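You operate a simulated robot arm through the tools that you are given. There is no shell and no other tool. Be economical: measure what you need, move in short steps, check, and stop when the job is done.

Carry out the task below with a simulated robot arm. There is one attempt and no reset: what you move stays moved.

## Task
Lighten the dark colour with the card's parts of pearl and whisk it to one shade.
Fine: bowl under the tubes before you key; whisk it in the holder, whisk back; leave the other keys; the spare bowl stays in its drawer.

It is judged by the outcome, as a careful person would: the job done as asked, and still so three seconds after it is handed in. It fails if anything else is knocked over, pushed out of place, dropped, spilled or broken.

## Robot
A 7-joint arm with a two-finger parallel gripper, fixed in place. Base frame: the origin is at the foot of the arm, x ahead of it, y to its left, z up. Units: mm, degrees, N and s.
Its first joint turns from -66.0 to 66.0 degrees. Payload 2.5 kg.
Tool frame: the origin (TCP) lies between the finger pads and is the grasp point; the fingertips stand 23 mm ahead of it; z points along the fingers, y is the line along which they close. The gripper opens to 94 mm. The fingers are 38 mm wide and 10 mm thick; the gripper's body (54 by 96 mm) begins 39 mm behind the TCP.
Orientation is that of the tool frame in the base frame, as a unit quaternion [x, y, z, w]. With the fingers straight down and closing along the base's y, the tool's x points along the base's -x, its y along +y and its z along -z.

## Interface
- The arm moves only by the tool nudge_tool. Its argument "targets" is one flat list of numbers, 7 for each row, row after row: the shift along the tool's x, y, z in units of 40 mm (1.0 is 40 mm), then the turn, a rotation vector about the tool's x, y, z in units of 8 degrees (1.0 is 8 degrees), then the closure in counts, from 0 (fully open) to 255 (shut). In form: [dx, dy, dz, wx, wy, wz, gripper, dx, dy, dz, wx, wy, wz, gripper, ...]. A call has 1 to 20 rows; each row shifts and turns the commanded pose from where the row before left it, along the tool's axes as they then stand. A call with a number of a shift or a turn outside -1 to 1 is refused whole. A row lasts 0.2 s, in which the tool goes at most 50 mm and 8.6 degrees; a call with a longer step from one row to the next is refused whole, and so is a gripper value outside its range. A pose out of reach is approached as far as the arm can. The call stops where the force on the tool passes 70 N (or 10 N more than at its start, if that is more) or the arm is blocked; 0.2 s more then pass. The fingers move at their own pace (about 108 mm/s each) and stop on an object; they squeeze with about 27 N. The grip force told is the motor's: it shows also when the fingers shut on nothing. Time passes only in rows, and 0.2 s behind the last, so rows that do not move let the fingers close. It gives the time, the measured TCP pose, the force on the tool (base axes), the opening and the grip force at its end, in the units of the frame above (readings bear some noise).
- Cameras (640 x 400 px; columns grow to the right, rows downward): "scene" is fixed at [118.5, -400.4, 562.3]; the picture's right is [0.85, -0.52, 0.00], its down [-0.20, -0.33, -0.92] and it looks along [0.48, 0.79, -0.38] (base axes); focal length 220 px, centre (320, 200). "wrist" rides on the gripper at [-39, 0, -44] in the tool frame; the picture's right is [0.00, -1.00, 0.00], its down [0.97, 0.00, -0.24] and it looks along [0.24, 0.00, 0.97] (tool axes); focal length 218 px, centre (320, 200). There is no depth. A picture from a camera that has moved, and an enlarged one, comes with that camera's place and axes in the base frame and with its lens.
- grab_frame(camera): a new picture of that camera. No time passes.
- enlarge(camera, box): a new picture of the part [left, top, right, bottom] of that camera's present view, enlarged. No time passes.
- sign_off(): hands the job in; it is judged then, once.

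Go step by step. Nothing tells you positions but the pictures and the camera data: compare them with the known pose of the tool, close in by small moves and look again before you grip or let go. The budget is 120 turns and 68 pictures, counting those below and the enlarged ones. Unless the task says otherwise, let go and move clear before handing in, and close with one line.

The tools are called after "Emit:" as name(argument=value, ...) on one line, values as JSON. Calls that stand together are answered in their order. nudge_tool: Moves the arm, as the interface text tells. Its arguments: {"type":"object","properties":{"targets":{"type":"array","items":{"type":"number"}}},"required":["targets"]} The other tools are called the same way: grab_frame (camera) takes a picture; enlarge (camera, box) takes an enlarged picture of a part of a camera's view; sign_off () hands the job in.

At the start:

```text
time: 0.0
tool_pos: [275.7, 37.4, 555.8]
tcp_rot: [0.0, 1.0, 0.0, 0.0]
force: [0.3, 0.7, 0.3]
grip_width: 93.9
finger_force: 0.1
```

scene: 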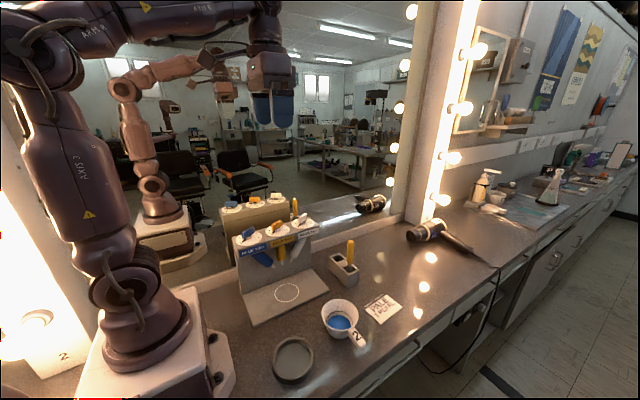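
wrist: 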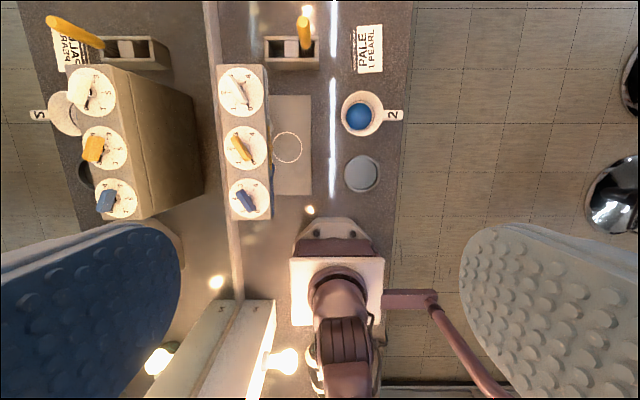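

I see a dispenser with three keys (pearl, orange, blue) on a stand by the mirror, a bowl "2" with blue colour, a card, a whisk in a holder and an empty ring on the counter. I'll look closer first.

Emit:
enlarge(camera="scene", box=[220, 180, 420, 390])

Emit:
enlarge(camera="wrist", box=[200, 0, 420, 230])

Emit:
enlarge(camera="scene", box=[225, 205, 325, 275])

Emit:
enlarge(camera="scene", box=[310, 275, 410, 350])

```text
1.90 times, centred on (320, 285) of scene
camera zoom: at [118.5, -400.4, 562.3], right [0.85, -0.52, 0.0], down [-0.2, -0.33, -0.92], along [0.48, 0.79, -0.38], focal length 419 px, centre (320, 38)
```

zoom: 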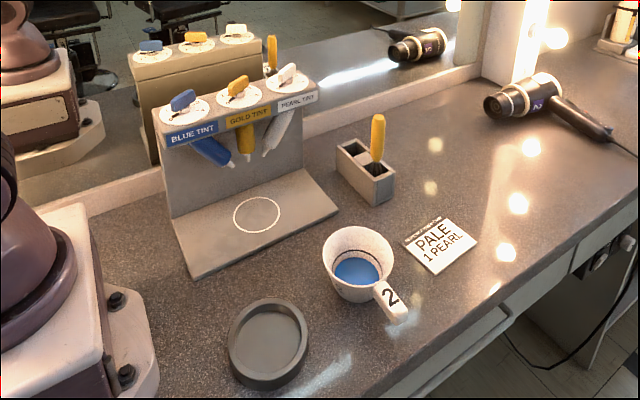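

```text
1.74 times, centred on (310, 115) of wrist
camera zoom: at [314.0, 36.8, 599.6], right [0.0, -1.0, 0.0], down [-0.97, 0.0, 0.24], along [-0.24, 0.0, -0.97], focal length 380 px, centre (337, 348)
```

zoom: 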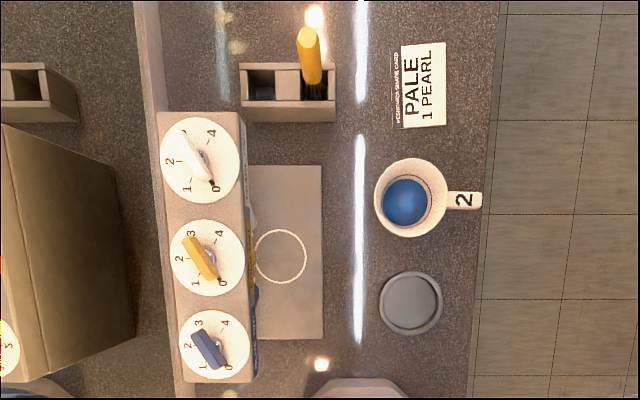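

```text
5.71 times, centred on (275, 240) of scene
camera zoom: at [118.5, -400.4, 562.3], right [0.85, -0.52, 0.0], down [-0.2, -0.33, -0.92], along [0.48, 0.79, -0.38], focal length 1256 px, centre (577, -29)
```

zoom: 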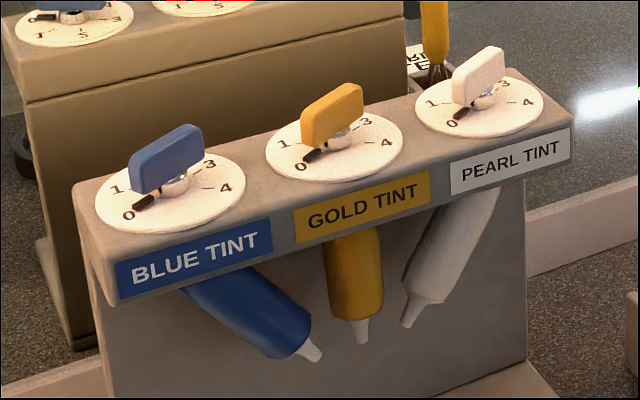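

```text
5.33 times, centred on (360, 312) of scene
camera zoom: at [118.5, -400.4, 562.3], right [0.85, -0.52, 0.0], down [-0.2, -0.33, -0.92], along [0.48, 0.79, -0.38], focal length 1173 px, centre (107, -400)
```

zoom: 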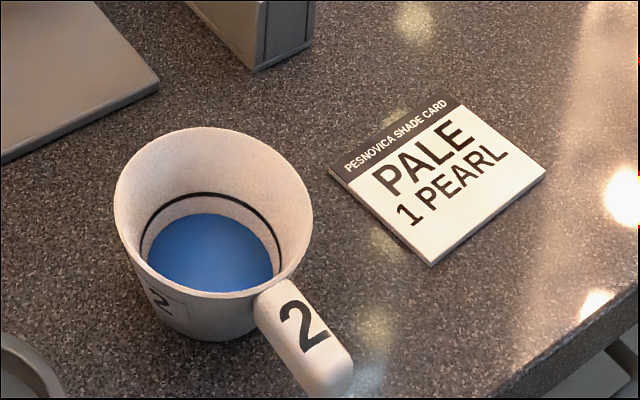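

Bowl "2" has its rim at about (388,-62) and its handle points to -y, near (384,-136). The ring is at about (309,124), the grey round bowl holder at (240,-76) and the pearl dial at (391,150); the pictures put the bench near z = 0 in reading coordinates. I'll move above the bowl handle first.

Emit:
nudge_tool(targets=[-0.27, -0.43, 0.8, 0, 0, 0, 0, -0.27, -0.43, 0.8, 0, 0, 0, 0, -0.27, -0.43, 0.8, 0, 0, 0, 0, -0.27, -0.43, 0.8, 0, 0, 0, 0, -0.27, -0.43, 0.8, 0, 0, 0, 0, -0.27, -0.43, 0.8, 0, 0, 0, 0, -0.27, -0.43, 0.8, 0, 0, 0, 0, -0.27, -0.43, 0.8, 0, 0, 0, 0, -0.27, -0.43, 0.8, 0, 0, 0, 0, -0.27, -0.43, 0.8, 0, 0, 0, 0])

Emit:
nudge_tool(targets=[0, 0, 0, 0, 0, 0.9375, 0, 0, 0, 0, 0, 0, 0.9375, 0, 0, 0, 0, 0, 0, 0.9375, 0, 0, 0, 0, 0, 0, 0.9375, 0, 0, 0, 0, 0, 0, 0.9375, 0, 0, 0, 0, 0, 0, 0.9375, 0, 0, 0, 0, 0, 0, 0.9375, 0, 0, 0, 0, 0, 0, 0.9375, 0, 0, 0, 0, 0, 0, 0.9375, 0, 0, 0, 0, 0, 0, 0.9375, 0, 0, 0, 0, 0, 0, 0.9375, 0, 0, 0, 0, 0, 0, 0.9375, 0])

Emit:
grab_frame(camera="wrist")

Emit:
grab_frame(camera="scene")

```text
time: 2.2
tool_pos: [385.1, -133.9, 235.4]
tcp_rot: [0.0, 1.0, 0.0, 0.0]
force: [-0.8, 0.3, -0.8]
grip_width: 94.3
finger_force: 0.1
```

```text
time: 4.8
tool_pos: [383.5, -134.1, 234.5]
tcp_rot: [0.708, 0.706, 0.0, 0.0]
force: [0.4, 0.0, -0.8]
grip_width: 93.9
finger_force: 0.0
```

```text
61 pictures are left
camera wrist: at [382.7, -173.6, 279.5], right [-1.0, 0.0, 0.0], down [0.0, 0.97, 0.24], along [0.0, 0.24, -0.97], focal length 218 px, centre (320, 200)
```

wrist: 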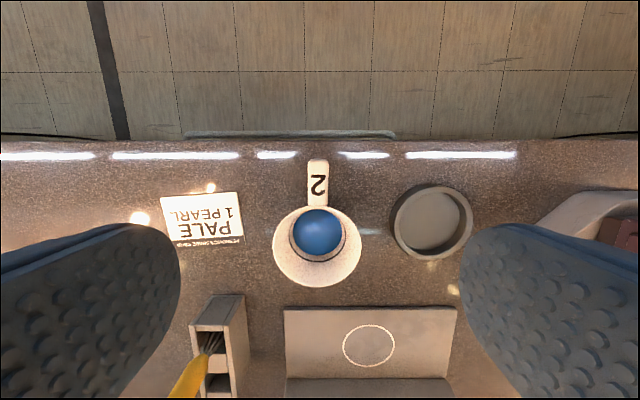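

```text
60 pictures are left
```

scene: 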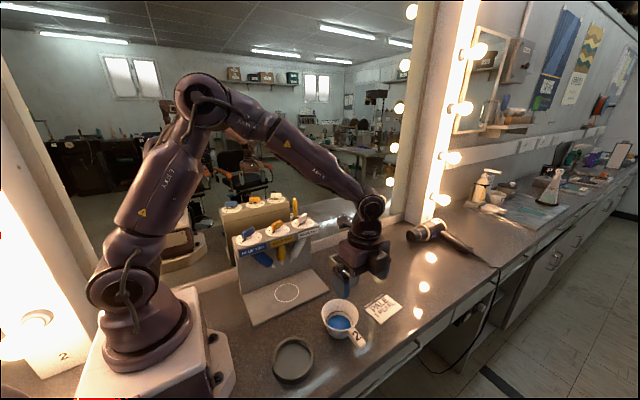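

The view confirms the bowl rim is near z = 53 and the bench near z = 0. The handle spans y = -160 to -109 at x of about 386. I'll lower above it.

Emit:
nudge_tool(targets=[-0.1, 0.06, 0.8, 0, 0, 0, 0, 0, 0, 0.8, 0, 0, 0, 0, 0, 0, 0.8, 0, 0, 0, 0, 0, 0, 0.8, 0, 0, 0, 0, 0, 0, 0.6, 0, 0, 0, 0, 0, 0, 0, 0, 0, 0, 0])

Emit:
grab_frame(camera="wrist")

Emit:
enlarge(camera="scene", box=[280, 240, 440, 370])

```text
time: 6.2
tool_pos: [385.8, -138.4, 82.8]
tcp_rot: [0.707, 0.707, 0.0, 0.001]
force: [-1.4, -0.4, 0.0]
grip_width: 93.9
finger_force: 0.0
```

```text
59 pictures are left
camera wrist: at [385.3, -178.1, 126.8], right [-1.0, 0.0, 0.0], down [0.0, 0.97, 0.24], along [0.0, 0.24, -0.97], focal length 218 px, centre (320, 200)
```

wrist: 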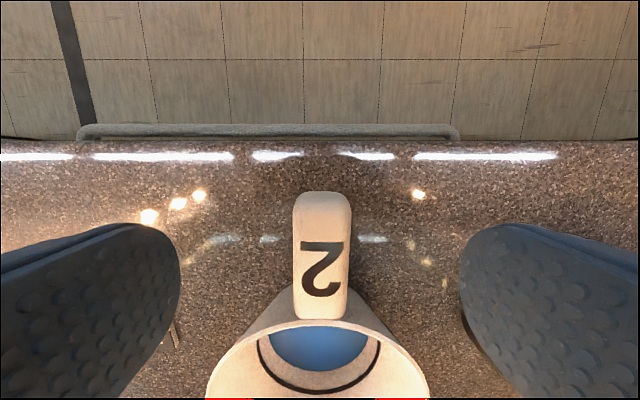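

```text
3.08 times, centred on (360, 305) of scene
camera zoom: at [118.5, -400.4, 562.3], right [0.85, -0.52, 0.0], down [-0.2, -0.33, -0.92], along [0.48, 0.79, -0.38], focal length 676 px, centre (197, -123)
```

zoom: 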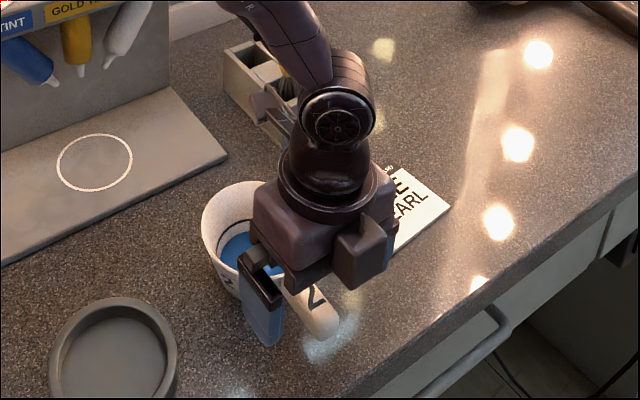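

The handle is centred between the fingers, with its top sloping from about z = 55 to 42. I'll lower to z of about 38 and close.

Emit:
nudge_tool(targets=[0, 0, 0.6, 0, 0, 0, 0, 0, 0, 0.52, 0, 0, 0, 0, 0, 0, 0, 0, 0, 0, 120, 0, 0, 0, 0, 0, 0, 255, 0, 0, 0, 0, 0, 0, 255, 0, 0, 0, 0, 0, 0, 255])

Emit:
grab_frame(camera="wrist")

```text
time: 7.6
tool_pos: [384.9, -139.0, 38.4]
tcp_rot: [0.708, 0.707, -0.001, 0.0]
force: [-0.4, 0.6, -0.2]
grip_width: 21.5
finger_force: 27.7
```

```text
57 pictures are left
camera wrist: at [384.4, -178.5, 82.3], right [-1.0, 0.0, 0.0], down [0.0, 0.97, 0.24], along [0.0, 0.24, -0.97], focal length 218 px, centre (320, 200)
```

wrist: 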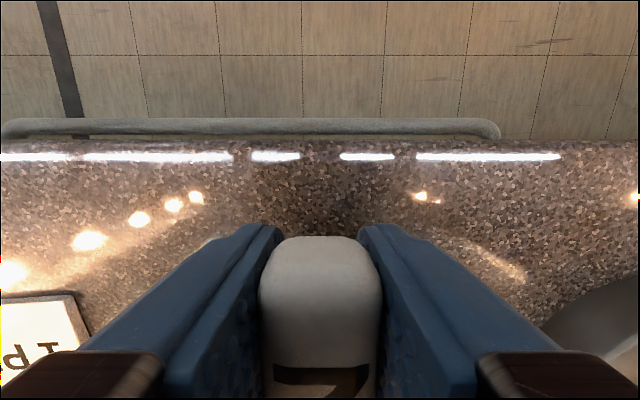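

Gripped at 21.5 mm. I'll lift slowly by 35 mm and check.

Emit:
nudge_tool(targets=[0, 0, -0.1, 0, 0, 0, 255, 0, 0, -0.2, 0, 0, 0, 255, 0, 0, -0.2, 0, 0, 0, 255, 0, 0, -0.2, 0, 0, 0, 255, 0, 0, -0.2, 0, 0, 0, 255, 0, 0, 0, 0, 0, 0, 255])

Emit:
enlarge(camera="scene", box=[220, 200, 440, 370])

```text
time: 9.0
tool_pos: [384.8, -138.5, 73.3]
tcp_rot: [0.708, 0.706, 0.0, 0.0]
force: [-0.9, -0.1, -0.5]
grip_width: 21.4
finger_force: 27.0
```

```text
2.35 times, centred on (330, 285) of scene
camera zoom: at [118.5, -400.4, 562.3], right [0.85, -0.52, 0.0], down [-0.2, -0.33, -0.92], along [0.48, 0.79, -0.38], focal length 517 px, centre (296, 0)
```

zoom: 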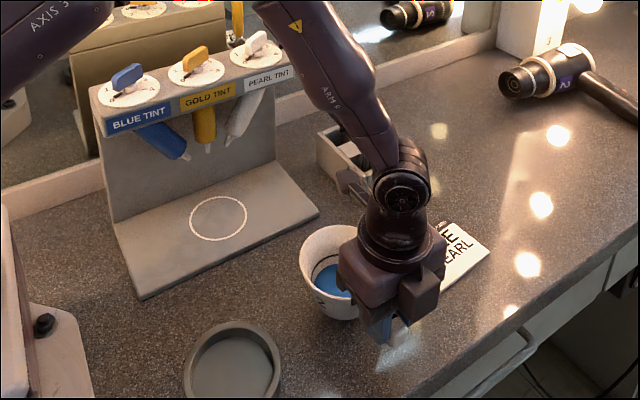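

The bowl should have risen; I'll check from the wrist and closer in the scene.

Emit:
grab_frame(camera="wrist")

Emit:
enlarge(camera="scene", box=[310, 275, 410, 350])

```text
55 pictures are left
camera wrist: at [384.6, -178.0, 118.4], right [-1.0, 0.0, 0.0], down [0.0, 0.97, 0.24], along [0.0, 0.24, -0.97], focal length 218 px, centre (320, 200)
```

wrist: 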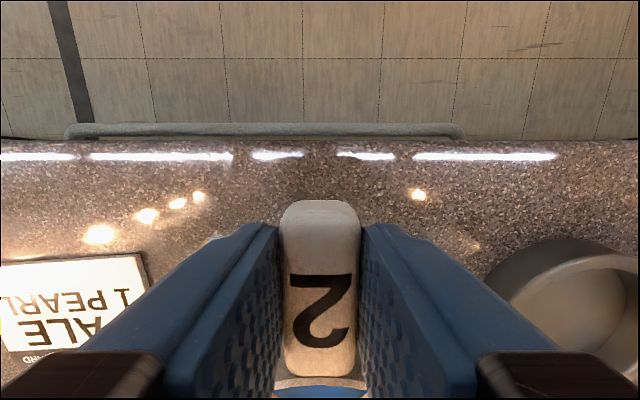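

```text
5.33 times, centred on (360, 312) of scene
camera zoom: at [118.5, -400.4, 562.3], right [0.85, -0.52, 0.0], down [-0.2, -0.33, -0.92], along [0.48, 0.79, -0.38], focal length 1173 px, centre (107, -400)
```

zoom: 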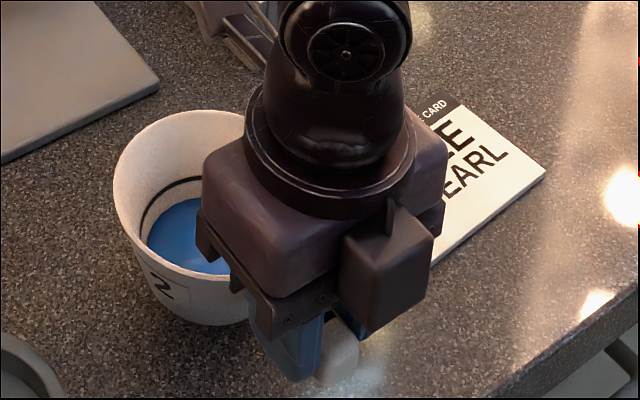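

The bowl rose only about 8 mm while I lifted 35, so the handle is slipping down in the fingers. I'll lower it back gently before it drops.

Emit:
nudge_tool(targets=[0, 0, 0.15, 0, 0, 0, 255, 0, 0, 0.1, 0, 0, 0, 255, 0, 0, 0, 0, 0, 0, 255])

Emit:
enlarge(camera="scene", box=[310, 275, 410, 350])

Emit:
grab_frame(camera="wrist")

```text
time: 9.8
tool_pos: [386.4, -138.4, 64.7]
tcp_rot: [0.708, 0.707, -0.001, 0.0]
force: [0.1, 0.4, -1.0]
grip_width: 21.4
finger_force: 27.3
```

```text
5.33 times, centred on (360, 312) of scene
camera zoom: at [118.5, -400.4, 562.3], right [0.85, -0.52, 0.0], down [-0.2, -0.33, -0.92], along [0.48, 0.79, -0.38], focal length 1173 px, centre (107, -400)
```

zoom: 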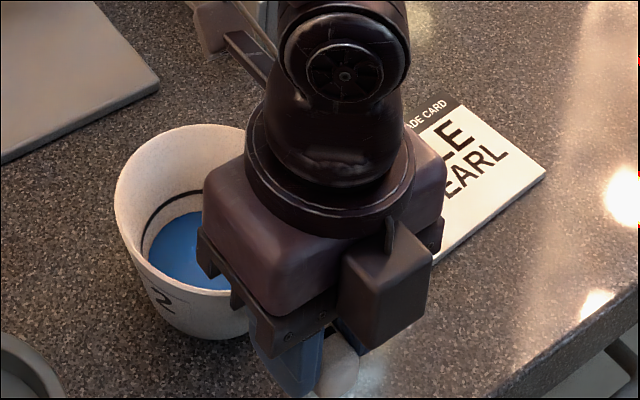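

```text
52 pictures are left
camera wrist: at [385.2, -178.4, 108.4], right [-1.0, 0.0, 0.0], down [0.0, 0.97, 0.24], along [0.0, 0.24, -0.97], focal length 218 px, centre (320, 200)
```

wrist: 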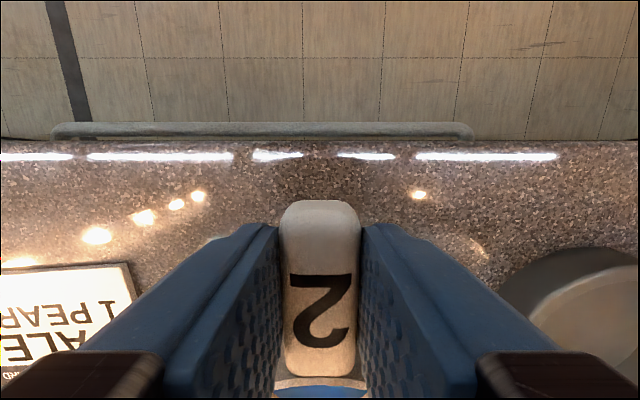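

The bowl is back on the bench, and the handle did not slip during the lowering, so the grip near the tips seems stable. I'll regrip a little deeper and lift very slowly.

Emit:
nudge_tool(targets=[0, 0, 0, 0, 0, 0, 150, 0, 0, 0, 0, 0, 0, 150, 0, 0, 0.5, 0, 0, 0, 150, 0, 0, 0, 0, 0, 0, 150, 0, 0, 0, 0, 0, 0, 255, 0, 0, 0, 0, 0, 0, 255, 0, 0, 0, 0, 0, 0, 255, 0, 0, -0.05, 0, 0, 0, 255, 0, 0, -0.05, 0, 0, 0, 255, 0, 0, -0.05, 0, 0, 0, 255, 0, 0, -0.05, 0, 0, 0, 255, 0, 0, -0.05, 0, 0, 0, 255, 0, 0, -0.05, 0, 0, 0, 255, 0, 0, 0, 0, 0, 0, 255])

Emit:
enlarge(camera="scene", box=[310, 275, 410, 350])

Emit:
grab_frame(camera="wrist")

```text
time: 12.8
tool_pos: [385.8, -137.7, 55.5]
tcp_rot: [0.707, 0.707, 0.0, -0.001]
force: [-0.6, -0.1, -1.2]
grip_width: 21.4
finger_force: 27.1
```

```text
5.33 times, centred on (360, 312) of scene
camera zoom: at [118.5, -400.4, 562.3], right [0.85, -0.52, 0.0], down [-0.2, -0.33, -0.92], along [0.48, 0.79, -0.38], focal length 1173 px, centre (107, -400)
```

zoom: 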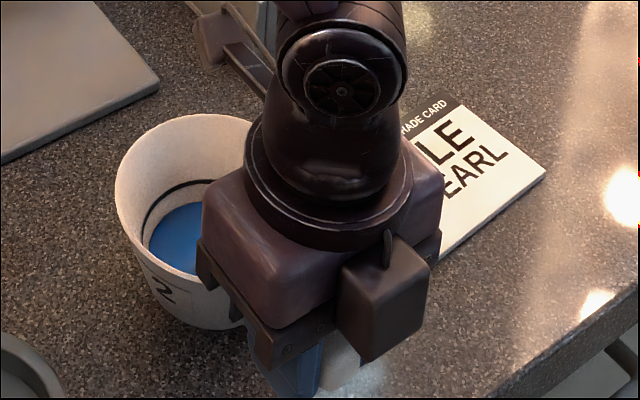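

```text
50 pictures are left
camera wrist: at [385.3, -178.1, 100.6], right [-1.0, 0.0, 0.0], down [0.0, 0.97, 0.24], along [0.0, 0.24, -0.97], focal length 218 px, centre (320, 200)
```

wrist: 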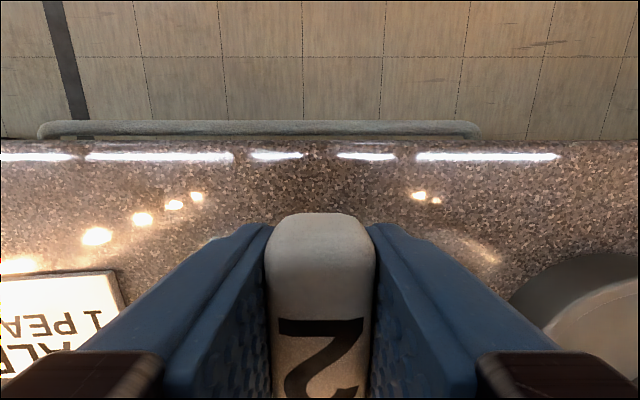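

The handle end is up about 11 mm and the bowl about 6. I'll lift another 15 mm slowly and see whether it holds or tilts.

Emit:
nudge_tool(targets=[0, 0, -0.05, 0, 0, 0, 255, 0, 0, -0.05, 0, 0, 0, 255, 0, 0, -0.05, 0, 0, 0, 255, 0, 0, -0.05, 0, 0, 0, 255, 0, 0, -0.05, 0, 0, 0, 255, 0, 0, -0.05, 0, 0, 0, 255, 0, 0, -0.05, 0, 0, 0, 255, 0, 0, 0, 0, 0, 0, 255, 0, 0, 0, 0, 0, 0, 255])

Emit:
enlarge(camera="scene", box=[310, 275, 410, 350])

Emit:
grab_frame(camera="wrist")

```text
time: 14.8
tool_pos: [384.8, -137.6, 70.8]
tcp_rot: [0.707, 0.707, 0.0, 0.0]
force: [0.3, 0.1, -1.1]
grip_width: 21.4
finger_force: 27.1
```

```text
5.33 times, centred on (360, 312) of scene
camera zoom: at [118.5, -400.4, 562.3], right [0.85, -0.52, 0.0], down [-0.2, -0.33, -0.92], along [0.48, 0.79, -0.38], focal length 1173 px, centre (107, -400)
```

zoom: 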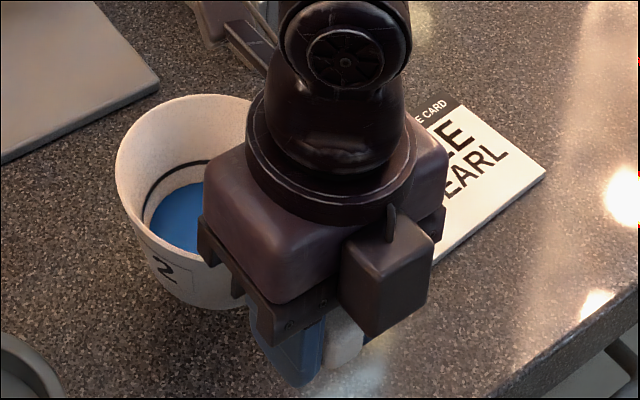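

```text
48 pictures are left
camera wrist: at [385.5, -178.1, 114.6], right [-1.0, 0.0, 0.0], down [0.0, 0.97, 0.24], along [0.0, 0.24, -0.97], focal length 218 px, centre (320, 200)
```

wrist: 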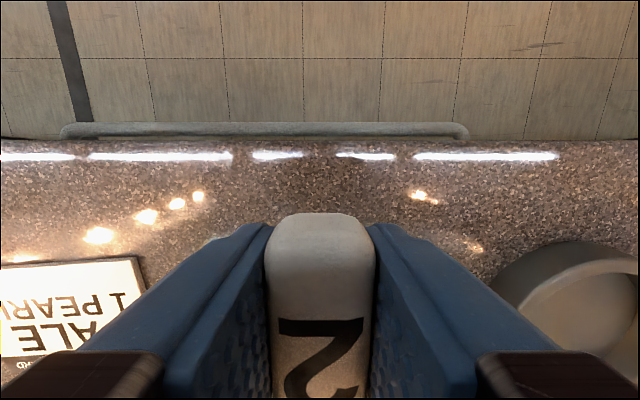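

No slip now with the slow motion. I'll carry the bowl gently toward the ring, raising it about 10 mm more on the way.

Emit:
nudge_tool(targets=[0.02, -0.01, -0.05, 0, 0, 0, 255, 0.05, -0.02, -0.05, 0, 0, 0, 255, 0.08, -0.03, -0.05, 0, 0, 0, 255, 0.1, -0.04, -0.05, 0, 0, 0, 255, 0.12, -0.05, -0.05, 0, 0, 0, 255, 0.12, -0.05, 0, 0, 0, 0, 255, 0.12, -0.05, 0, 0, 0, 0, 255, 0.12, -0.05, 0, 0, 0, 0, 255, 0.12, -0.05, 0, 0, 0, 0, 255, 0.12, -0.05, 0, 0, 0, 0, 255, 0.12, -0.05, 0, 0, 0, 0, 255, 0.12, -0.05, 0, 0, 0, 0, 255, 0.12, -0.05, 0, 0, 0, 0, 255, 0.12, -0.05, 0, 0, 0, 0, 255, 0.12, -0.05, 0, 0, 0, 0, 255, 0.12, -0.05, 0, 0, 0, 0, 255, 0.1, -0.05, 0, 0, 0, 0, 255, 0.07, -0.03, 0, 0, 0, 0, 255, 0.04, -0.02, 0, 0, 0, 0, 255, 0.0, 0.0, 0, 0, 0, 0, 255])

Emit:
grab_frame(camera="wrist")

Emit:
enlarge(camera="scene", box=[220, 200, 420, 350])

```text
time: 19.0
tool_pos: [352.8, -62.6, 80.8]
tcp_rot: [0.707, 0.707, 0.001, 0.001]
force: [-0.7, -0.2, -1.2]
grip_width: 21.4
finger_force: 26.9
```

```text
47 pictures are left
camera wrist: at [353.1, -102.7, 125.3], right [-1.0, 0.0, 0.0], down [0.0, 0.97, 0.24], along [0.0, 0.24, -0.97], focal length 218 px, centre (320, 200)
```

wrist: 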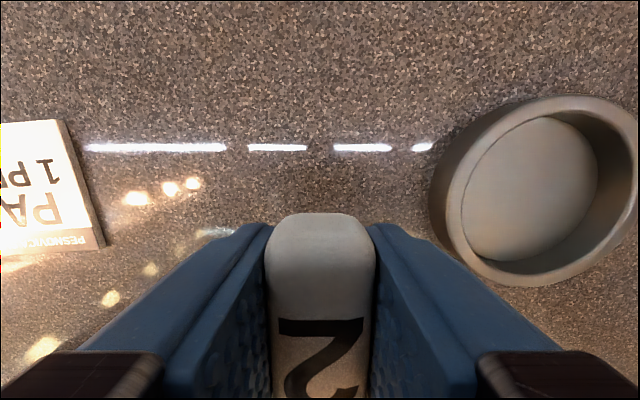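

```text
2.67 times, centred on (320, 275) of scene
camera zoom: at [118.5, -400.3, 562.3], right [0.85, -0.52, 0.0], down [-0.2, -0.33, -0.92], along [0.48, 0.79, -0.38], focal length 586 px, centre (320, 0)
```

zoom: 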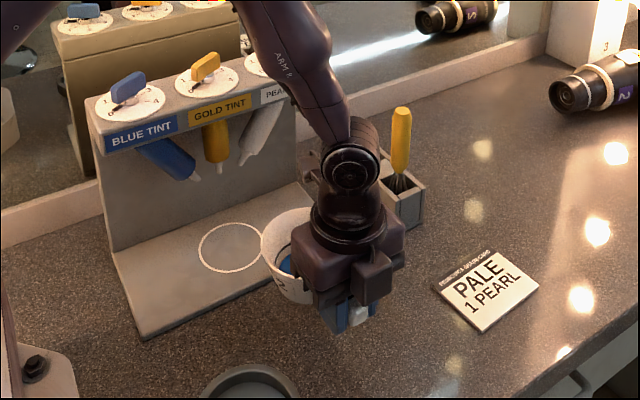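

Steady with no slip. I'll continue to the ring, with the TCP target at about (308, 51).

Emit:
nudge_tool(targets=[0.05, -0.02, 0, 0, 0, 0, 255, 0.1, -0.04, 0, 0, 0, 0, 255, 0.16, -0.063, 0, 0, 0, 0, 255, 0.16, -0.063, 0, 0, 0, 0, 255, 0.16, -0.063, 0, 0, 0, 0, 255, 0.16, -0.063, 0, 0, 0, 0, 255, 0.16, -0.063, 0, 0, 0, 0, 255, 0.16, -0.063, 0, 0, 0, 0, 255, 0.16, -0.063, 0, 0, 0, 0, 255, 0.16, -0.063, 0, 0, 0, 0, 255, 0.16, -0.063, 0, 0, 0, 0, 255, 0.16, -0.063, 0, 0, 0, 0, 255, 0.16, -0.063, 0, 0, 0, 0, 255, 0.16, -0.063, 0, 0, 0, 0, 255, 0.16, -0.063, 0, 0, 0, 0, 255, 0.16, -0.063, 0, 0, 0, 0, 255, 0.16, -0.063, 0, 0, 0, 0, 255, 0.16, -0.063, 0, 0, 0, 0, 255, 0.09, -0.035, 0, 0, 0, 0, 255, 0.04, -0.017, 0, 0, 0, 0, 255])

Emit:
grab_frame(camera="wrist")

Emit:
enlarge(camera="scene", box=[220, 200, 380, 320])

```text
time: 23.2
tool_pos: [308.4, 51.8, 81.6]
tcp_rot: [0.707, 0.707, 0.001, 0.0]
force: [4.3, -6.6, -0.5]
grip_width: 21.3
finger_force: 27.4
```

```text
45 pictures are left
camera wrist: at [309.2, 11.5, 124.9], right [-1.0, 0.0, 0.0], down [0.0, 0.97, 0.24], along [0.0, 0.24, -0.97], focal length 218 px, centre (320, 200)
```

wrist: 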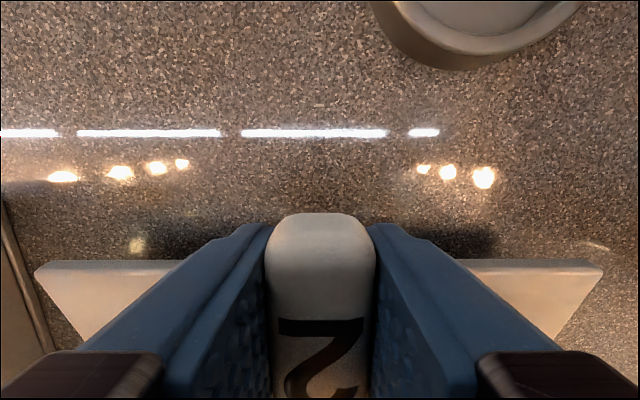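

```text
3.33 times, centred on (300, 260) of scene
camera zoom: at [118.5, -400.4, 562.3], right [0.85, -0.52, 0.0], down [-0.2, -0.33, -0.92], along [0.48, 0.79, -0.38], focal length 733 px, centre (387, 0)
```

zoom: 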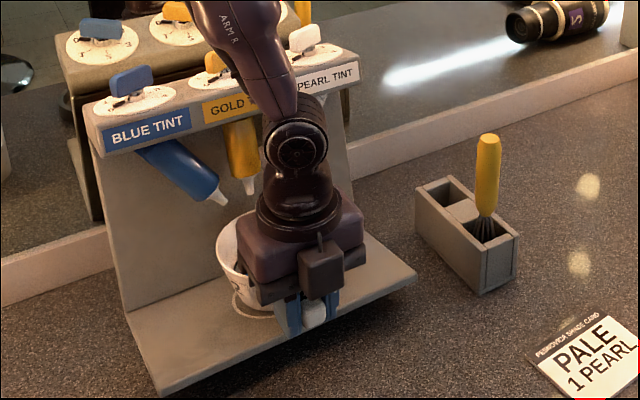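

There's a light contact force, so the rim may be brushing a nozzle. I'll lower a little and read again.

Emit:
nudge_tool(targets=[0, 0, 0.05, 0, 0, 0, 255, 0, 0, 0.05, 0, 0, 0, 255, 0, 0, 0.05, 0, 0, 0, 255, 0, 0, 0.05, 0, 0, 0, 255, 0, 0, 0, 0, 0, 0, 255])

Emit:
enlarge(camera="scene", box=[235, 220, 335, 300])

```text
time: 24.4
tool_pos: [310.8, 50.5, 72.8]
tcp_rot: [0.709, 0.706, 0.001, 0.002]
force: [-3.7, -25.3, 36.5]
grip_width: 21.9
finger_force: 26.3
```

```text
5.00 times, centred on (285, 260) of scene
camera zoom: at [118.4, -400.4, 562.3], right [0.85, -0.52, 0.0], down [-0.2, -0.33, -0.92], along [0.48, 0.79, -0.38], focal length 1099 px, centre (495, -100)
```

zoom: 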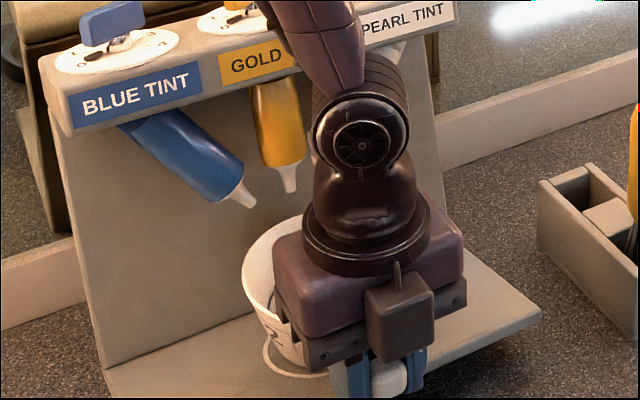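

The force rose to about 45 N, so something is pressing. I'll check from the wrist whether it is the bowl on the plate.

Emit:
grab_frame(camera="wrist")

Emit:
enlarge(camera="scene", box=[160, 60, 400, 310])

```text
42 pictures are left
camera wrist: at [310.1, 10.1, 117.0], right [-1.0, 0.0, 0.0], down [0.0, 0.97, 0.24], along [0.0, 0.24, -0.97], focal length 218 px, centre (320, 200)
```

wrist: 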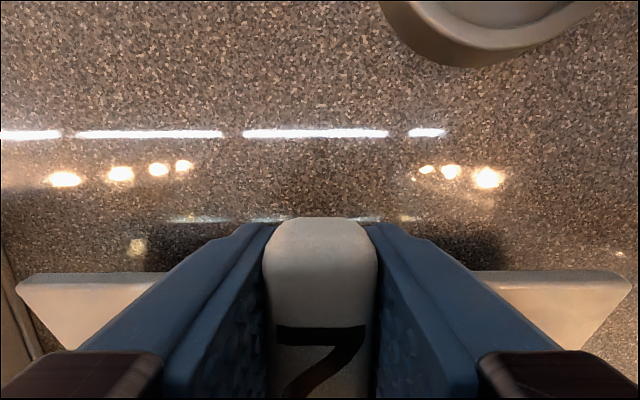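

```text
1.60 times, centred on (280, 185) of scene
camera zoom: at [118.4, -400.4, 562.3], right [0.85, -0.52, 0.0], down [-0.2, -0.33, -0.92], along [0.48, 0.79, -0.38], focal length 352 px, centre (384, 224)
```

zoom: 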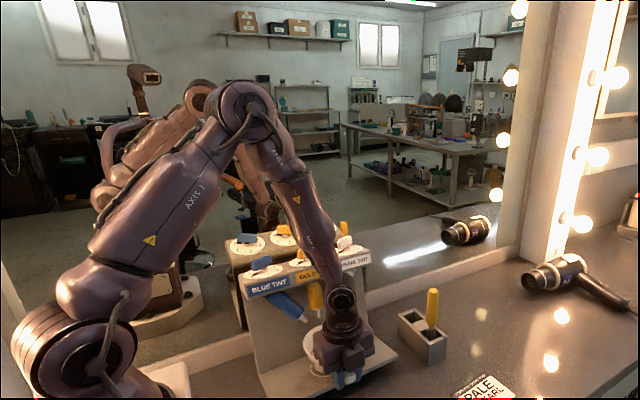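

Comparing frames, the dispenser has been tipped back slightly: its header moved in the scene while the whisk holder did not. Something on my side is pushing it, so I'll undo the lowering, then back off slowly along -y so it settles back.

Emit:
nudge_tool(targets=[0, 0, -0.05, 0, 0, 0, 255, 0, 0, -0.05, 0, 0, 0, 255, 0, 0, -0.05, 0, 0, 0, 255, 0, 0, -0.05, 0, 0, 0, 255, -0.05, 0, 0, 0, 0, 0, 255, -0.05, 0, 0, 0, 0, 0, 255, -0.05, 0, 0, 0, 0, 0, 255, -0.05, 0, 0, 0, 0, 0, 255, -0.05, 0, 0, 0, 0, 0, 255, -0.05, 0, 0, 0, 0, 0, 255, 0, 0, 0, 0, 0, 0, 255])

Emit:
enlarge(camera="scene", box=[220, 180, 420, 390])

```text
time: 26.8
tool_pos: [309.2, 38.9, 79.8]
tcp_rot: [0.707, 0.707, 0.001, 0.0]
force: [-1.3, -7.5, -4.4]
grip_width: 21.4
finger_force: 26.9
```

```text
1.90 times, centred on (320, 285) of scene
camera zoom: at [118.5, -400.4, 562.3], right [0.85, -0.52, 0.0], down [-0.2, -0.33, -0.92], along [0.48, 0.79, -0.38], focal length 419 px, centre (320, 38)
```

zoom: 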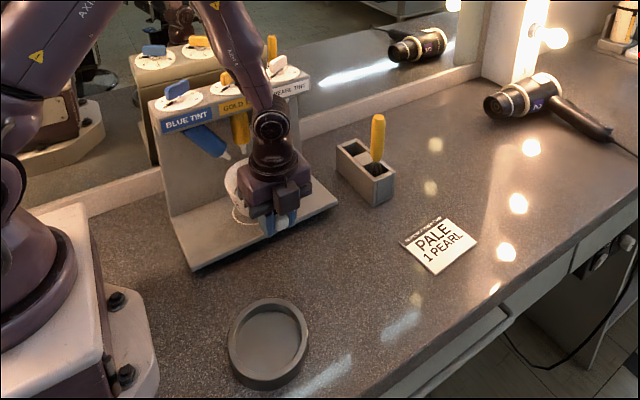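

The plate's front is still lifted. I'll look closely at what is touching.

Emit:
enlarge(camera="scene", box=[240, 195, 330, 290])

```text
4.21 times, centred on (285, 242) of scene
camera zoom: at [118.5, -400.4, 562.3], right [0.85, -0.52, 0.0], down [-0.2, -0.33, -0.92], along [0.48, 0.79, -0.38], focal length 926 px, centre (467, 21)
```

zoom: 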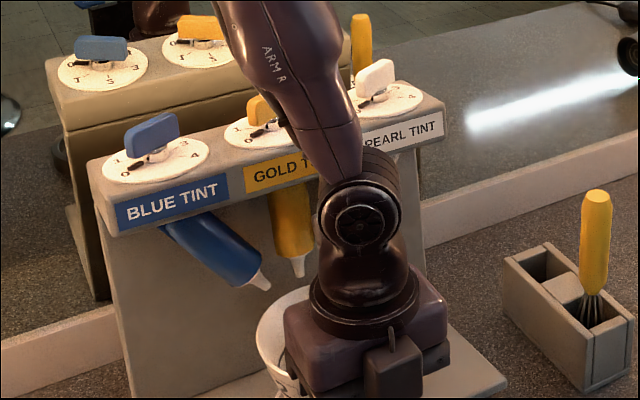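

The push looks like the rim's back edge against the nozzles, because I carried the bowl too high. I'll keep backing out slowly until the dispenser stands level, then re-enter lower.

Emit:
nudge_tool(targets=[-0.05, 0, 0, 0, 0, 0, 255, -0.05, 0, 0, 0, 0, 0, 255, -0.05, 0, 0, 0, 0, 0, 255, -0.05, 0, 0, 0, 0, 0, 255, -0.05, 0, 0, 0, 0, 0, 255, -0.05, 0, 0, 0, 0, 0, 255, -0.05, 0, 0, 0, 0, 0, 255, -0.05, 0, 0, 0, 0, 0, 255, -0.1, 0, 0, 0, 0, 0, 255, -0.1, 0, 0, 0, 0, 0, 255, -0.12, 0, 0, 0, 0, 0, 255, -0.12, 0, 0, 0, 0, 0, 255, -0.12, 0, 0, 0, 0, 0, 255, -0.12, 0, 0, 0, 0, 0, 255, -0.12, 0, 0, 0, 0, 0, 255, -0.06, 0, 0, 0, 0, 0, 255, 0, 0, 0, 0, 0, 0, 255])

Emit:
enlarge(camera="scene", box=[220, 180, 420, 390])

Emit:
grab_frame(camera="wrist")

```text
time: 30.4
tool_pos: [308.2, -12.8, 80.7]
tcp_rot: [0.707, 0.707, 0.001, 0.0]
force: [-0.1, 0.2, 0.0]
grip_width: 21.7
finger_force: 26.8
```

```text
1.90 times, centred on (320, 285) of scene
camera zoom: at [118.5, -400.4, 562.3], right [0.85, -0.52, 0.0], down [-0.2, -0.33, -0.92], along [0.48, 0.79, -0.38], focal length 419 px, centre (320, 38)
```

zoom: 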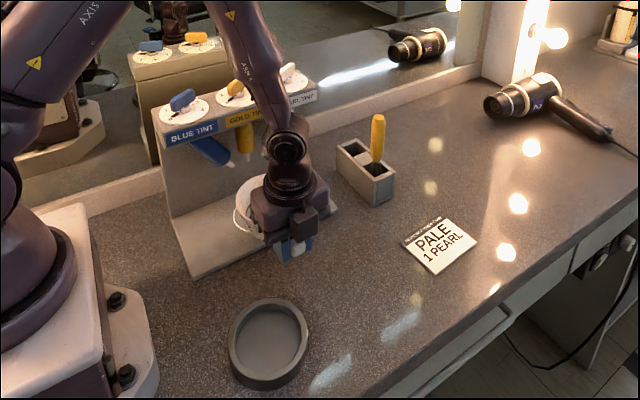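

```text
37 pictures are left
camera wrist: at [308.4, -51.5, 124.9], right [-1.0, 0.0, 0.0], down [0.0, 0.97, 0.24], along [0.0, 0.24, -0.97], focal length 218 px, centre (320, 200)
```

wrist: 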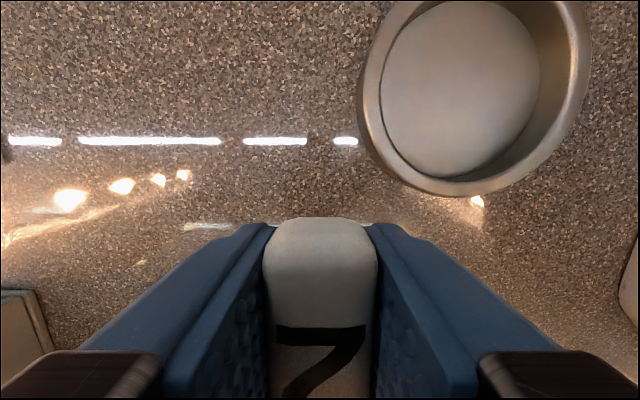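

The dispenser is back level and in place, and the bowl is still held. I'll lower to z of about 63 and re-enter slowly.

Emit:
nudge_tool(targets=[0, 0, 0.06, 0, 0, 0, 255, 0, 0, 0.1, 0, 0, 0, 255, 0, 0, 0.1, 0, 0, 0, 255, 0, 0, 0.1, 0, 0, 0, 255, 0, 0, 0.07, 0, 0, 0, 255, 0, 0, 0, 0, 0, 0, 255, 0.05, 0, 0, 0, 0, 0, 255, 0.1, 0, 0, 0, 0, 0, 255, 0.1, 0, 0, 0, 0, 0, 255, 0.1, 0, 0, 0, 0, 0, 255, 0.1, 0, 0, 0, 0, 0, 255, 0.1, 0, 0, 0, 0, 0, 255, 0.1, 0, 0, 0, 0, 0, 255, 0.1, 0, 0, 0, 0, 0, 255, 0.1, 0, 0, 0, 0, 0, 255, 0.05, 0, 0, 0, 0, 0, 255, 0, 0, 0, 0, 0, 0, 255])

Emit:
enlarge(camera="scene", box=[230, 200, 350, 330])

```text
time: 34.0
tool_pos: [310.3, 24.4, 63.2]
tcp_rot: [0.708, 0.706, 0.001, 0.001]
force: [3.3, -12.7, 5.1]
grip_width: 21.7
finger_force: 27.0
```

```text
3.08 times, centred on (290, 265) of scene
camera zoom: at [118.5, -400.4, 562.3], right [0.85, -0.52, 0.0], down [-0.2, -0.33, -0.92], along [0.48, 0.79, -0.38], focal length 676 px, centre (412, 0)
```

zoom: 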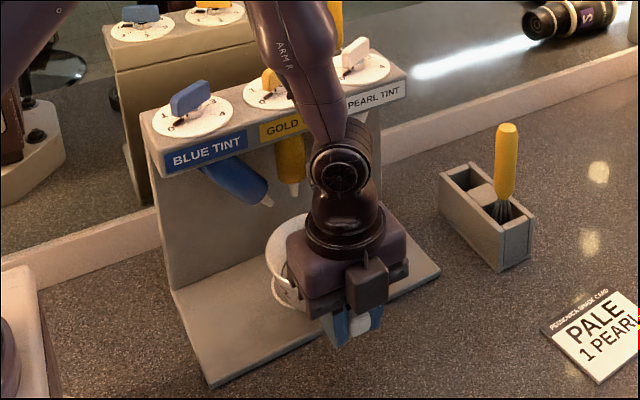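

Contact again at a bowl centre of about y = 100, near the ring. I'll relieve 5 mm, set the bowl down on the plate here, and look without the arm in the way.

Emit:
nudge_tool(targets=[-0.06, 0, 0, 0, 0, 0, 255, -0.06, 0, 0, 0, 0, 0, 255, 0, 0, 0, 0, 0, 0, 255])

Emit:
nudge_tool(targets=[0, 0, 0.05, 0, 0, 0, 255, 0, 0, 0.05, 0, 0, 0, 255, 0, 0, 0, 0, 0, 0, 255])

```text
time: 34.8
tool_pos: [310.8, 20.0, 64.9]
tcp_rot: [0.707, 0.708, 0.001, 0.0]
force: [-0.2, -0.1, -1.6]
grip_width: 21.6
finger_force: 26.8
```

```text
time: 35.6
tool_pos: [309.8, 19.6, 60.3]
tcp_rot: [0.707, 0.707, 0.0, -0.001]
force: [0.1, 1.4, -1.1]
grip_width: 21.8
finger_force: 26.9
```

Emit:
nudge_tool(targets=[0, 0, 0.05, 0, 0, 0, 255, 0, 0, 0.05, 0, 0, 0, 255, 0, 0, 0, 0, 0, 0, 255])

Emit:
nudge_tool(targets=[0, 0, 0.05, 0, 0, 0, 255, 0, 0, 0.05, 0, 0, 0, 255, 0, 0, 0, 0, 0, 0, 255])

Emit:
enlarge(camera="scene", box=[250, 240, 340, 310])

```text
time: 36.4
tool_pos: [309.5, 20.5, 56.5]
tcp_rot: [0.707, 0.707, 0.0, -0.001]
force: [-0.5, -0.9, -0.5]
grip_width: 21.4
finger_force: 27.0
```

```text
time: 37.2
tool_pos: [309.3, 21.0, 50.9]
tcp_rot: [0.707, 0.707, 0.0, 0.0]
force: [-0.1, -0.6, -1.4]
grip_width: 21.7
finger_force: 27.2
```

```text
5.71 times, centred on (295, 275) of scene
camera zoom: at [118.5, -400.4, 562.3], right [0.85, -0.52, 0.0], down [-0.2, -0.33, -0.92], along [0.48, 0.79, -0.38], focal length 1256 px, centre (463, -229)
```

zoom: 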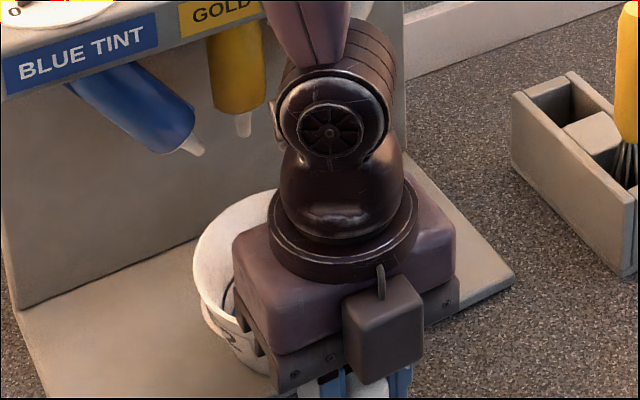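

No contact yet, so I'll continue lowering in small steps.

Emit:
nudge_tool(targets=[0, 0, 0.05, 0, 0, 0, 255, 0, 0, 0.03, 0, 0, 0, 255, 0, 0, 0, 0, 0, 0, 255])

Emit:
nudge_tool(targets=[0, 0, 0.05, 0, 0, 0, 255, 0, 0, 0.03, 0, 0, 0, 255, 0, 0, 0, 0, 0, 0, 255])

```text
time: 38.0
tool_pos: [309.1, 19.8, 46.3]
tcp_rot: [0.707, 0.707, 0.001, 0.0]
force: [-3.5, -3.8, 15.4]
grip_width: 21.7
finger_force: 27.1
```

```text
time: 38.8
tool_pos: [310.6, 19.3, 46.7]
tcp_rot: [0.707, 0.707, 0.0, 0.001]
force: [-0.1, -4.8, 14.3]
grip_width: 21.5
finger_force: 26.8
```

The bowl rests on the plate. I'll release, rise and back off to look.

Emit:
nudge_tool(targets=[0, 0, 0, 0, 0, 0, 150, 0, 0, 0, 0, 0, 0, 120, 0, 0, -0.3, 0, 0, 0, 120, 0, 0, -0.6, 0, 0, 0, 120, -0.3, 0, -0.8, 0, 0, 0, 120, -0.6, 0, -0.8, 0, 0, 0, 120, -0.7, 0, -0.8, 0, 0, 0, 120, -0.7, 0, -0.8, 0, 0, 0, 120, -0.5, 0, -0.6, 0, 0, 0, 120, 0, 0, 0, 0, 0, 0, 120])

Emit:
grab_frame(camera="wrist")

Emit:
enlarge(camera="scene", box=[225, 205, 345, 320])

```text
time: 41.0
tool_pos: [310.0, -90.7, 234.0]
tcp_rot: [0.707, 0.707, 0.0, 0.0]
force: [-0.4, 0.2, 0.8]
grip_width: 49.9
finger_force: 0.1
```

```text
34 pictures are left
camera wrist: at [310.1, -130.4, 277.0], right [-1.0, 0.0, 0.0], down [0.0, 0.97, 0.24], along [0.0, 0.24, -0.97], focal length 218 px, centre (320, 200)
```

wrist: 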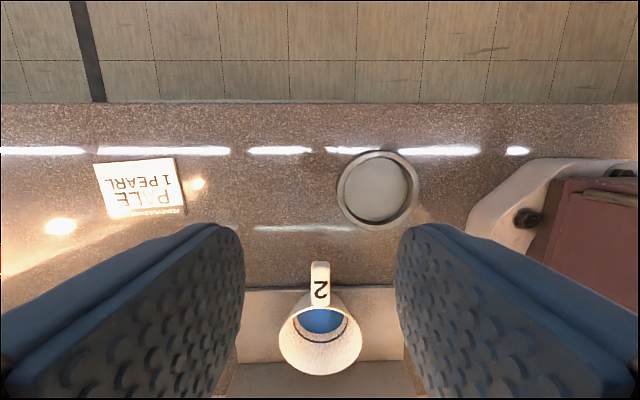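

```text
3.48 times, centred on (285, 262) of scene
camera zoom: at [118.5, -400.4, 562.3], right [0.85, -0.52, 0.0], down [-0.2, -0.33, -0.92], along [0.48, 0.79, -0.38], focal length 765 px, centre (442, -17)
```

zoom: 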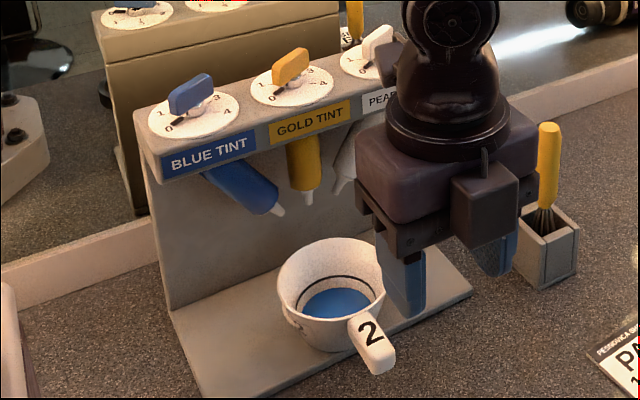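

The bowl stands on the plate about 25 mm short of the ring centre. Whatever touched the dispenser seems to have been the gripper or wrist side, so I'll tilt the tool 30° to keep the arm away, grip the handle again and slide the bowl in.

Emit:
nudge_tool(targets=[0, 0, 0, 0, 0.9375, 0, 120, 0, 0, 0, 0, 0.9375, 0, 120, 0, 0, 0, 0, 0.9375, 0, 120, 0, 0, 0, 0, 0.9375, 0, 120, 0, 0, 0.8, 0, 0, 0, 120, 0, 0, 0.8, 0, 0, 0, 120, 0, 0, 0.8, 0, 0, 0, 120, 0, 0, 0.8, 0, 0, 0, 120, 0, 0, 0.6, 0, 0, 0, 120, 0, 0, 0, 0, 0, 0, 120])

Emit:
grab_frame(camera="wrist")

```text
time: 43.2
tool_pos: [306.2, -15.9, 99.1]
tcp_rot: [0.682, 0.683, 0.184, -0.184]
force: [-0.8, -0.3, 0.0]
grip_width: 49.6
finger_force: 0.0
```

```text
32 pictures are left
camera wrist: at [306.8, -72.2, 118.6], right [-1.0, 0.0, 0.0], down [0.0, 0.72, 0.69], along [0.0, 0.69, -0.72], focal length 218 px, centre (320, 200)
```

wrist: 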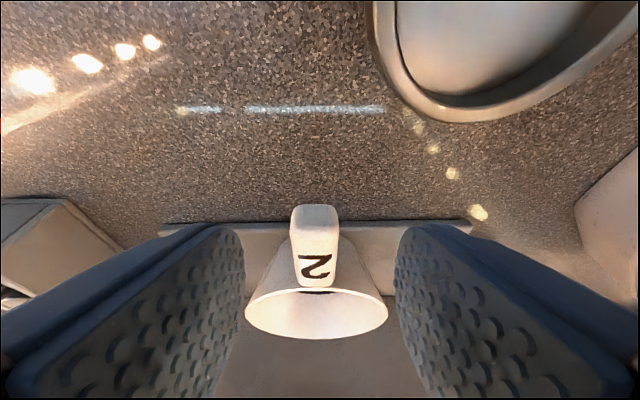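

Well aligned. I'll advance along the tool axis to the handle and close.

Emit:
nudge_tool(targets=[0.05, 0.06, 0.4, 0, 0, 0, 120, 0.05, 0, 0.5, 0, 0, 0, 120, 0, 0, 0.4, 0, 0, 0, 120, 0, 0, 0.2, 0, 0, 0, 120, 0, 0, 0, 0, 0, 0, 120, 0, 0, 0, 0, 0, 0, 255, 0, 0, 0, 0, 0, 0, 255, 0, 0, 0, 0, 0, 0, 255])

Emit:
grab_frame(camera="wrist")

```text
time: 45.0
tool_pos: [310.7, 18.3, 50.9]
tcp_rot: [0.683, 0.683, 0.183, -0.183]
force: [0.3, -0.7, -0.4]
grip_width: 21.6
finger_force: 27.3
```

```text
31 pictures are left
camera wrist: at [311.7, -38.6, 69.4], right [-1.0, 0.0, 0.0], down [0.0, 0.72, 0.69], along [0.0, 0.69, -0.72], focal length 218 px, centre (320, 200)
```

wrist: 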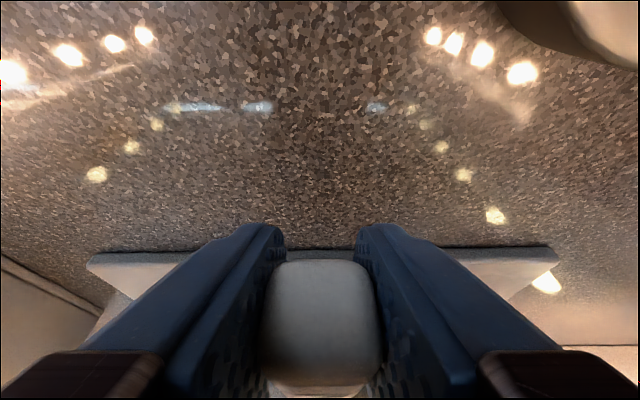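

Gripped. I'll raise it 4 mm and move +y slowly, watching the force.

Emit:
nudge_tool(targets=[0.025, 0, -0.043, 0, 0, 0, 255, 0.025, 0, -0.043, 0, 0, 0, 255, 0.054, 0, 0.031, 0, 0, 0, 255, 0.054, 0, 0.031, 0, 0, 0, 255, 0.054, 0, 0.031, 0, 0, 0, 255, 0.054, 0, 0.031, 0, 0, 0, 255, 0.054, 0, 0.031, 0, 0, 0, 255, 0, 0, 0, 0, 0, 0, 255])

Emit:
nudge_tool(targets=[0.054, 0, 0.031, 0, 0, 0, 255, 0.054, 0, 0.031, 0, 0, 0, 255, 0, 0, 0, 0, 0, 0, 255])

Emit:
enlarge(camera="scene", box=[225, 205, 345, 320])

```text
time: 46.8
tool_pos: [312.8, 30.2, 56.0]
tcp_rot: [0.683, 0.683, 0.183, -0.183]
force: [-0.6, -0.3, -1.0]
grip_width: 21.9
finger_force: 27.3
```

```text
time: 47.6
tool_pos: [312.6, 34.0, 54.3]
tcp_rot: [0.683, 0.683, 0.183, -0.183]
force: [0.3, -0.6, -0.1]
grip_width: 21.8
finger_force: 27.1
```

```text
3.48 times, centred on (285, 262) of scene
camera zoom: at [118.5, -400.3, 562.3], right [0.85, -0.52, 0.0], down [-0.2, -0.33, -0.92], along [0.48, 0.79, -0.38], focal length 765 px, centre (442, -17)
```

zoom: 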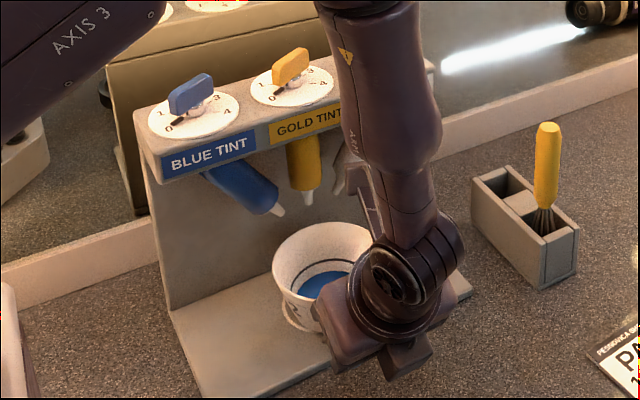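

No contact now. A bracket on the tool's far side, about 80 mm out and 100 mm up, had hit the tubes; the tilt keeps it clear. I'll go the last 8 mm and lower.

Emit:
nudge_tool(targets=[0.054, -0.02, 0.031, 0, 0, 0, 255, 0.054, -0.02, 0.031, 0, 0, 0, 255, 0.054, -0.02, 0.031, 0, 0, 0, 255, 0, 0, 0, 0, 0, 0, 255])

Emit:
nudge_tool(targets=[-0.025, 0, 0.043, 0, 0, 0, 255, -0.025, 0, 0.043, 0, 0, 0, 255, -0.012, 0, 0.02, 0, 0, 0, 255, 0, 0, 0, 0, 0, 0, 255])

Emit:
enlarge(camera="scene", box=[235, 225, 325, 310])

```text
time: 48.6
tool_pos: [309.8, 42.5, 56.4]
tcp_rot: [0.683, 0.683, 0.183, -0.183]
force: [-0.6, 0.0, -0.8]
grip_width: 21.6
finger_force: 26.9
```

```text
time: 49.6
tool_pos: [309.7, 43.2, 51.1]
tcp_rot: [0.683, 0.684, 0.183, -0.183]
force: [-0.4, -0.4, -1.5]
grip_width: 21.6
finger_force: 26.3
```

```text
4.71 times, centred on (280, 268) of scene
camera zoom: at [118.5, -400.4, 562.3], right [0.85, -0.52, 0.0], down [-0.2, -0.33, -0.92], along [0.48, 0.79, -0.38], focal length 1035 px, centre (508, -118)
```

zoom: 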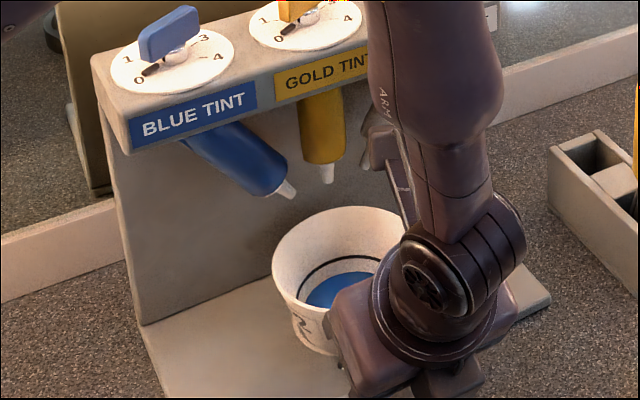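

The bowl is over the ring. I'll lower until it touches.

Emit:
nudge_tool(targets=[-0.025, 0, 0.043, 0, 0, 0, 255, 0, 0, 0, 0, 0, 0, 255])

Emit:
nudge_tool(targets=[-0.025, 0, 0.043, 0, 0, 0, 255, 0, 0, 0, 0, 0, 0, 255])

```text
time: 50.2
tool_pos: [309.8, 43.7, 49.5]
tcp_rot: [0.683, 0.683, 0.184, -0.184]
force: [-1.4, -4.6, 15.1]
grip_width: 21.4
finger_force: 27.6
```

```text
time: 50.8
tool_pos: [309.6, 43.5, 47.9]
tcp_rot: [0.682, 0.684, 0.183, -0.183]
force: [-1.4, -5.1, 14.8]
grip_width: 21.5
finger_force: 27.3
```

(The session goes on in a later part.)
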